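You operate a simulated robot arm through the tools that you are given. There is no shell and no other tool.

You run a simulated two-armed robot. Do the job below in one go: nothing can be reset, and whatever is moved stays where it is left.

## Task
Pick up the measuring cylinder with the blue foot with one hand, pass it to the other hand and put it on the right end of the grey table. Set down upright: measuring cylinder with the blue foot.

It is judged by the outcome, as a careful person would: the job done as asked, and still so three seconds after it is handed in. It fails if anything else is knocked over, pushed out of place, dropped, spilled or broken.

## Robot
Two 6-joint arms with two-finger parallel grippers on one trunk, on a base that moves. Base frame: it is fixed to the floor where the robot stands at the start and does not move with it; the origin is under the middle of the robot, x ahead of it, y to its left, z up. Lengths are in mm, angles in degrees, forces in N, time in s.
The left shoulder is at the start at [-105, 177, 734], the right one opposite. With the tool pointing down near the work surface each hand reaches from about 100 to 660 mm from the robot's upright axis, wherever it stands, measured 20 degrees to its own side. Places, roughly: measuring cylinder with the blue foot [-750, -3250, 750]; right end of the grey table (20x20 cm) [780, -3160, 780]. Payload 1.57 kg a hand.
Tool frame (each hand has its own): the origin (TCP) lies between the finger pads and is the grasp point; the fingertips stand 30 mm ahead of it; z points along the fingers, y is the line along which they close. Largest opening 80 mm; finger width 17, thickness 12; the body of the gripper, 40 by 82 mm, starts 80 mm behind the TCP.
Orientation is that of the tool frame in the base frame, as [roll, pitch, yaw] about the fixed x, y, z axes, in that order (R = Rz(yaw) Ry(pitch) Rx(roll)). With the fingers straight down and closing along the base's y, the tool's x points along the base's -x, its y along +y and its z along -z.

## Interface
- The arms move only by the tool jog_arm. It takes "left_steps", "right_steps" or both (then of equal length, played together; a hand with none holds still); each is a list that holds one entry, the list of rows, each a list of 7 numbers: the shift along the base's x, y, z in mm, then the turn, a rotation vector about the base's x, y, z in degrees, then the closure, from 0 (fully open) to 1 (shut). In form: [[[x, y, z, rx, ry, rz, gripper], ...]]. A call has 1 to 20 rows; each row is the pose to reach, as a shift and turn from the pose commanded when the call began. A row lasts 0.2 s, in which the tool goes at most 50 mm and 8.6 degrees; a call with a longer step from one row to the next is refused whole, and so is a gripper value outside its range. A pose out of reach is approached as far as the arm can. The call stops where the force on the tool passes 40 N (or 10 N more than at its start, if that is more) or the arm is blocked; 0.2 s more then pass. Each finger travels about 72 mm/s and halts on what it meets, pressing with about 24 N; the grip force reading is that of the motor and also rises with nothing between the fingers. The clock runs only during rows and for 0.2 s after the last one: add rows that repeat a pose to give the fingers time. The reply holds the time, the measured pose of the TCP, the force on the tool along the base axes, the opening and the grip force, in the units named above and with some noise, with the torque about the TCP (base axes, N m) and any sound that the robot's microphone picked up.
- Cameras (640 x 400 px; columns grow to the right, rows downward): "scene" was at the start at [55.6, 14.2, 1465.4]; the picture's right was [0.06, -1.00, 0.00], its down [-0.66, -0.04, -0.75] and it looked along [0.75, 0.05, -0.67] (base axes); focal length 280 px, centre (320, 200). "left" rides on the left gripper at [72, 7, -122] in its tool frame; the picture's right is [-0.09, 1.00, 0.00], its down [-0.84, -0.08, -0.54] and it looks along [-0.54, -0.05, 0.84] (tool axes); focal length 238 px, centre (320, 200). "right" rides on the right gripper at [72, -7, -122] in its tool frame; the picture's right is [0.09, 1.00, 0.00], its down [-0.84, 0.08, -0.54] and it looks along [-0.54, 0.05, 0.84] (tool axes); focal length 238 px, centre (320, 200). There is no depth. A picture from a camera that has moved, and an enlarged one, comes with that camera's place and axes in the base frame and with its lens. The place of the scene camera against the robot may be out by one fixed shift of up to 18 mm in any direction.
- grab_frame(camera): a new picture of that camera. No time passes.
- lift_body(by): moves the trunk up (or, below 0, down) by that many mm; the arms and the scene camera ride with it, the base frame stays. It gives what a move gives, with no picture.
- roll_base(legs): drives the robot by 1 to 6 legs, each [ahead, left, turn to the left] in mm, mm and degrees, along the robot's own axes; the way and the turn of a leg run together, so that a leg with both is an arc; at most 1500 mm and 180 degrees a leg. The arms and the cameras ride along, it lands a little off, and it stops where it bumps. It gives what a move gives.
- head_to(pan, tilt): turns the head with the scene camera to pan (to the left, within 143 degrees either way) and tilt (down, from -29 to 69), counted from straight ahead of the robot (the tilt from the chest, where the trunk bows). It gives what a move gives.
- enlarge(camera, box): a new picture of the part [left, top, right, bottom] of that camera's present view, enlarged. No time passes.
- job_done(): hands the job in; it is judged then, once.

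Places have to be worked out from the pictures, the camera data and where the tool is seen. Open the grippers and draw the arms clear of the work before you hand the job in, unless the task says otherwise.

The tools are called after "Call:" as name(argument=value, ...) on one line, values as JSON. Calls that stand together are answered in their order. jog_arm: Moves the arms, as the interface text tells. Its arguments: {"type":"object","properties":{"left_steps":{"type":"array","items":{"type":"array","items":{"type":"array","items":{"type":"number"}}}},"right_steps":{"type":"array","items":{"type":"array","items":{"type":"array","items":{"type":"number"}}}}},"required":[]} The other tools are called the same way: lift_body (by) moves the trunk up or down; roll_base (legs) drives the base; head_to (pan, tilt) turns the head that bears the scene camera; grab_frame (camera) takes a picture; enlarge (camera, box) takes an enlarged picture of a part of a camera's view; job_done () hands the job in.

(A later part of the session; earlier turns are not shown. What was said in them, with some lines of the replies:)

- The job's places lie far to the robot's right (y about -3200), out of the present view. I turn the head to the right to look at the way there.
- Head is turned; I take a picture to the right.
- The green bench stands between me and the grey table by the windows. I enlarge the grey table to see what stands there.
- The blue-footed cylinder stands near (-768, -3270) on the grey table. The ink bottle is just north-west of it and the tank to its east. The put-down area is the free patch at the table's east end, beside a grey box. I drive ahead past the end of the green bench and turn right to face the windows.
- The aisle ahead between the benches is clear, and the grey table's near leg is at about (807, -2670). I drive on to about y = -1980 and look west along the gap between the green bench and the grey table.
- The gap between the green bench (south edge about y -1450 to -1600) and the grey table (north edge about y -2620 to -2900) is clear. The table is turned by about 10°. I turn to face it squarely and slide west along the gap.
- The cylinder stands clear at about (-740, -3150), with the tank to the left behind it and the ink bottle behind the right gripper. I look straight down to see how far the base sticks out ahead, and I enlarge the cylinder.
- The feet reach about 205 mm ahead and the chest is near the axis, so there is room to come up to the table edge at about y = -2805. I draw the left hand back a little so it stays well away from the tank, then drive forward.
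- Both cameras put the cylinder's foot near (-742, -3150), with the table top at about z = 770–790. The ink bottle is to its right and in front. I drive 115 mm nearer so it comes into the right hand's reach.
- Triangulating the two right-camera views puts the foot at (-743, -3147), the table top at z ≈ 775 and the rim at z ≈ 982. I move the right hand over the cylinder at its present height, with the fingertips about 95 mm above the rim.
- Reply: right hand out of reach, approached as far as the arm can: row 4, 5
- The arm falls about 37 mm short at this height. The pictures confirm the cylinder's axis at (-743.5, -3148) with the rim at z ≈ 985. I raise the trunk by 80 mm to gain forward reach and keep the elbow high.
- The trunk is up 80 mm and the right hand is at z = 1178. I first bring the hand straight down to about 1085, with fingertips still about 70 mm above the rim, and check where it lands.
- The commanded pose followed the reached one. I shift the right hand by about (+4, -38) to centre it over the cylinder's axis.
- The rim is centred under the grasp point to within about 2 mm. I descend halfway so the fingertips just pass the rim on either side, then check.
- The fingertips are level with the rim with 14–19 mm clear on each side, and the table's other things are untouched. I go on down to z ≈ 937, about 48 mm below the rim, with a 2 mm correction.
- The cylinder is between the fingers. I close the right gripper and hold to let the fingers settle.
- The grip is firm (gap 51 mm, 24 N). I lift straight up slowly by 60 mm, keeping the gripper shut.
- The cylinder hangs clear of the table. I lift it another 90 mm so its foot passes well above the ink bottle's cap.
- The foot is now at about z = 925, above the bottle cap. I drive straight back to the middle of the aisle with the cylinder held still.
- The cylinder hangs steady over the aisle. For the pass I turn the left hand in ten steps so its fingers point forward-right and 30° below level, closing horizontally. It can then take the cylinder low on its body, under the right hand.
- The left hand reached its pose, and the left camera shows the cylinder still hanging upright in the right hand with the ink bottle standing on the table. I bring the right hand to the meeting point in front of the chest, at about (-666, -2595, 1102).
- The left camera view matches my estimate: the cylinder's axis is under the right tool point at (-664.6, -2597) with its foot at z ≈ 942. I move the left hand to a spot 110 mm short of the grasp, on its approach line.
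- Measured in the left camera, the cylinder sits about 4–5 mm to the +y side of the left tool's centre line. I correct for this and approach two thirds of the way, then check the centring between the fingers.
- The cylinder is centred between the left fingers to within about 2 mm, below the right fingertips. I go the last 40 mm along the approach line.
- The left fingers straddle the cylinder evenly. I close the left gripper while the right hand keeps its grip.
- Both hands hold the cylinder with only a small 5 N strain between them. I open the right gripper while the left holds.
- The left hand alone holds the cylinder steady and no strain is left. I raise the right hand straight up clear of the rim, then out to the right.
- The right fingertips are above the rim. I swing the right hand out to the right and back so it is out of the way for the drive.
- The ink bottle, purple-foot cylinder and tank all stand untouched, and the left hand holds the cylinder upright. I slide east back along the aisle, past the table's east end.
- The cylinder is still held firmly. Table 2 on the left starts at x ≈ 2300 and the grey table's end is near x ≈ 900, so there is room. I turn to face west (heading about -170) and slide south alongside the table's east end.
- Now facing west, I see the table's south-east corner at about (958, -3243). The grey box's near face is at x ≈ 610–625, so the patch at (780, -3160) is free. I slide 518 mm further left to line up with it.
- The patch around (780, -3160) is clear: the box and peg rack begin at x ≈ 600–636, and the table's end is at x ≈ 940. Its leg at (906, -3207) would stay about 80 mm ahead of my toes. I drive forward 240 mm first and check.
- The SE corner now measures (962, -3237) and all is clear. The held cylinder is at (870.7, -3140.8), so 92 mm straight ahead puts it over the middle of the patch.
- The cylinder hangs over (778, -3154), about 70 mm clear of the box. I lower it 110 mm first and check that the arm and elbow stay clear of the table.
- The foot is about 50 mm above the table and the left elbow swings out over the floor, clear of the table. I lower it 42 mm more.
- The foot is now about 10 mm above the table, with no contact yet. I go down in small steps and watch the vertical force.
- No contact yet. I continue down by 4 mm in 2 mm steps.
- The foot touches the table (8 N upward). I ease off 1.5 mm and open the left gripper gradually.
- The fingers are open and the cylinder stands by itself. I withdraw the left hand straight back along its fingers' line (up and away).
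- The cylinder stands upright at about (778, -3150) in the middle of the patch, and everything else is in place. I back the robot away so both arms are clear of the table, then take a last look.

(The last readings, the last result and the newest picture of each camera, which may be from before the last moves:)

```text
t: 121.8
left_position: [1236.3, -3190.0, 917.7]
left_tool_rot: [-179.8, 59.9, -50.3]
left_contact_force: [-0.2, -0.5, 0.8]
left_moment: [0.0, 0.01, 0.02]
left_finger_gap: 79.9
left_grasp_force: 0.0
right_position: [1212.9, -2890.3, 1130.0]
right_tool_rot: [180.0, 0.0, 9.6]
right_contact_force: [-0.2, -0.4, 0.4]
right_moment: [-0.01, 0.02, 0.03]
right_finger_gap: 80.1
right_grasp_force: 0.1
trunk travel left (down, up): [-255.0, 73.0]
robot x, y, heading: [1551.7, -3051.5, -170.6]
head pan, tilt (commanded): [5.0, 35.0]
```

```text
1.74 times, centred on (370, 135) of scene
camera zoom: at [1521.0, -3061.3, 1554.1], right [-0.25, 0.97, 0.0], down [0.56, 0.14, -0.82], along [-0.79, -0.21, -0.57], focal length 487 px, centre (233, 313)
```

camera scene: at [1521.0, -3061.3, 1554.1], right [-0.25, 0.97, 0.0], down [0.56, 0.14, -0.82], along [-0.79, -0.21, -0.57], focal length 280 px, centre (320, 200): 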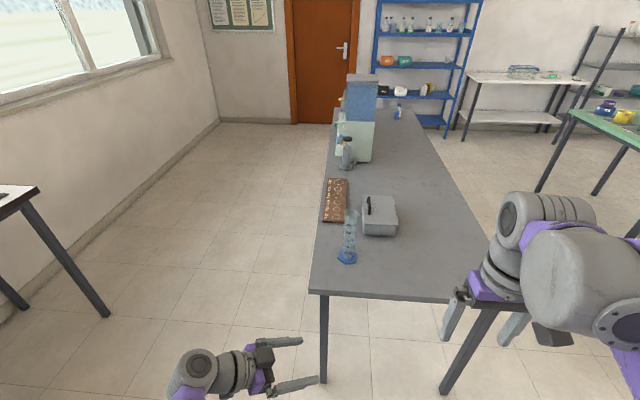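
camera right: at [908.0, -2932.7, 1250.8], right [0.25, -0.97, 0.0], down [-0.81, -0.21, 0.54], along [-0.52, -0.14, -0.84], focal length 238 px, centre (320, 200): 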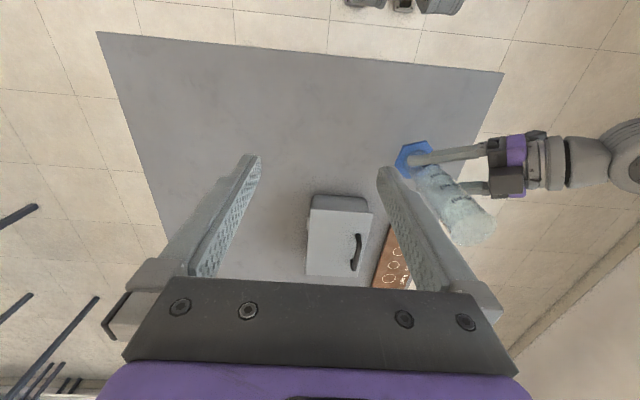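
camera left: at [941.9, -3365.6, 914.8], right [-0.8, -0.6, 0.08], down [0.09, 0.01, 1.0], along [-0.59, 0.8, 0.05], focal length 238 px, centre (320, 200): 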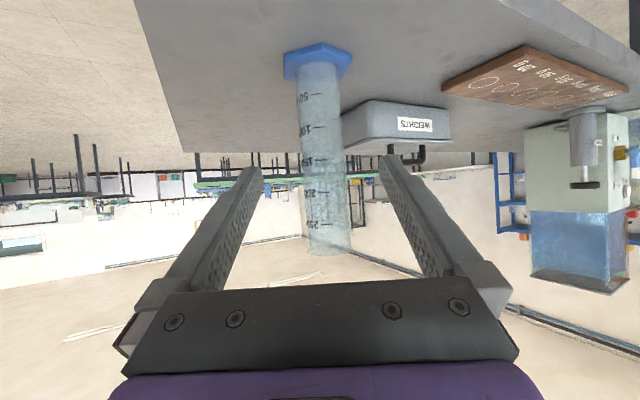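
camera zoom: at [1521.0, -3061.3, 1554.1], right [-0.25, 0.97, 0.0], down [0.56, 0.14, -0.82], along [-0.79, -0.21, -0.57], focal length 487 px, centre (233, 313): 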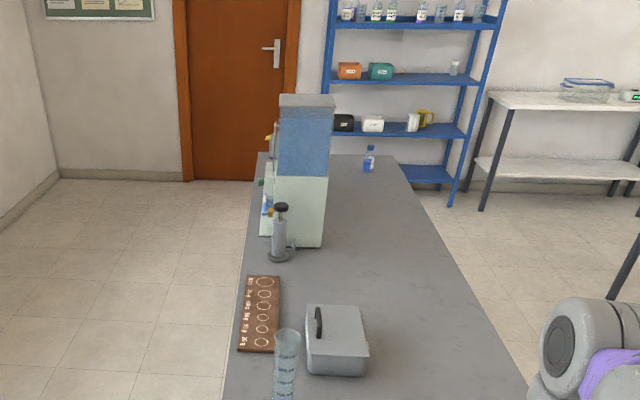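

The measuring cylinder stands upright on the right end of the grey table, at about (780, -3153). The box, peg rack, tank and ink bottle are where they were. Both grippers are open and clear of the table, so I hand the job in.

Call:
job_done()

```text
The job is handed in.
```

The measuring cylinder with the blue foot now stands upright on the right end of the grey table. It is at about (780, -3153), close to the centre of the given spot at (780, -3160).

I picked it up with the right hand, passed it to the left hand in the aisle, and set it down with the left.

In the last picture the box, peg rack, tank and ink bottle were all where they had been. The purple-foot cylinder was out of view there. It was still standing when I last saw it, after the pick-up, and I did not work near it again.

Both grippers are open and the robot has backed off, so the arms are clear of the table. The job is handed in.
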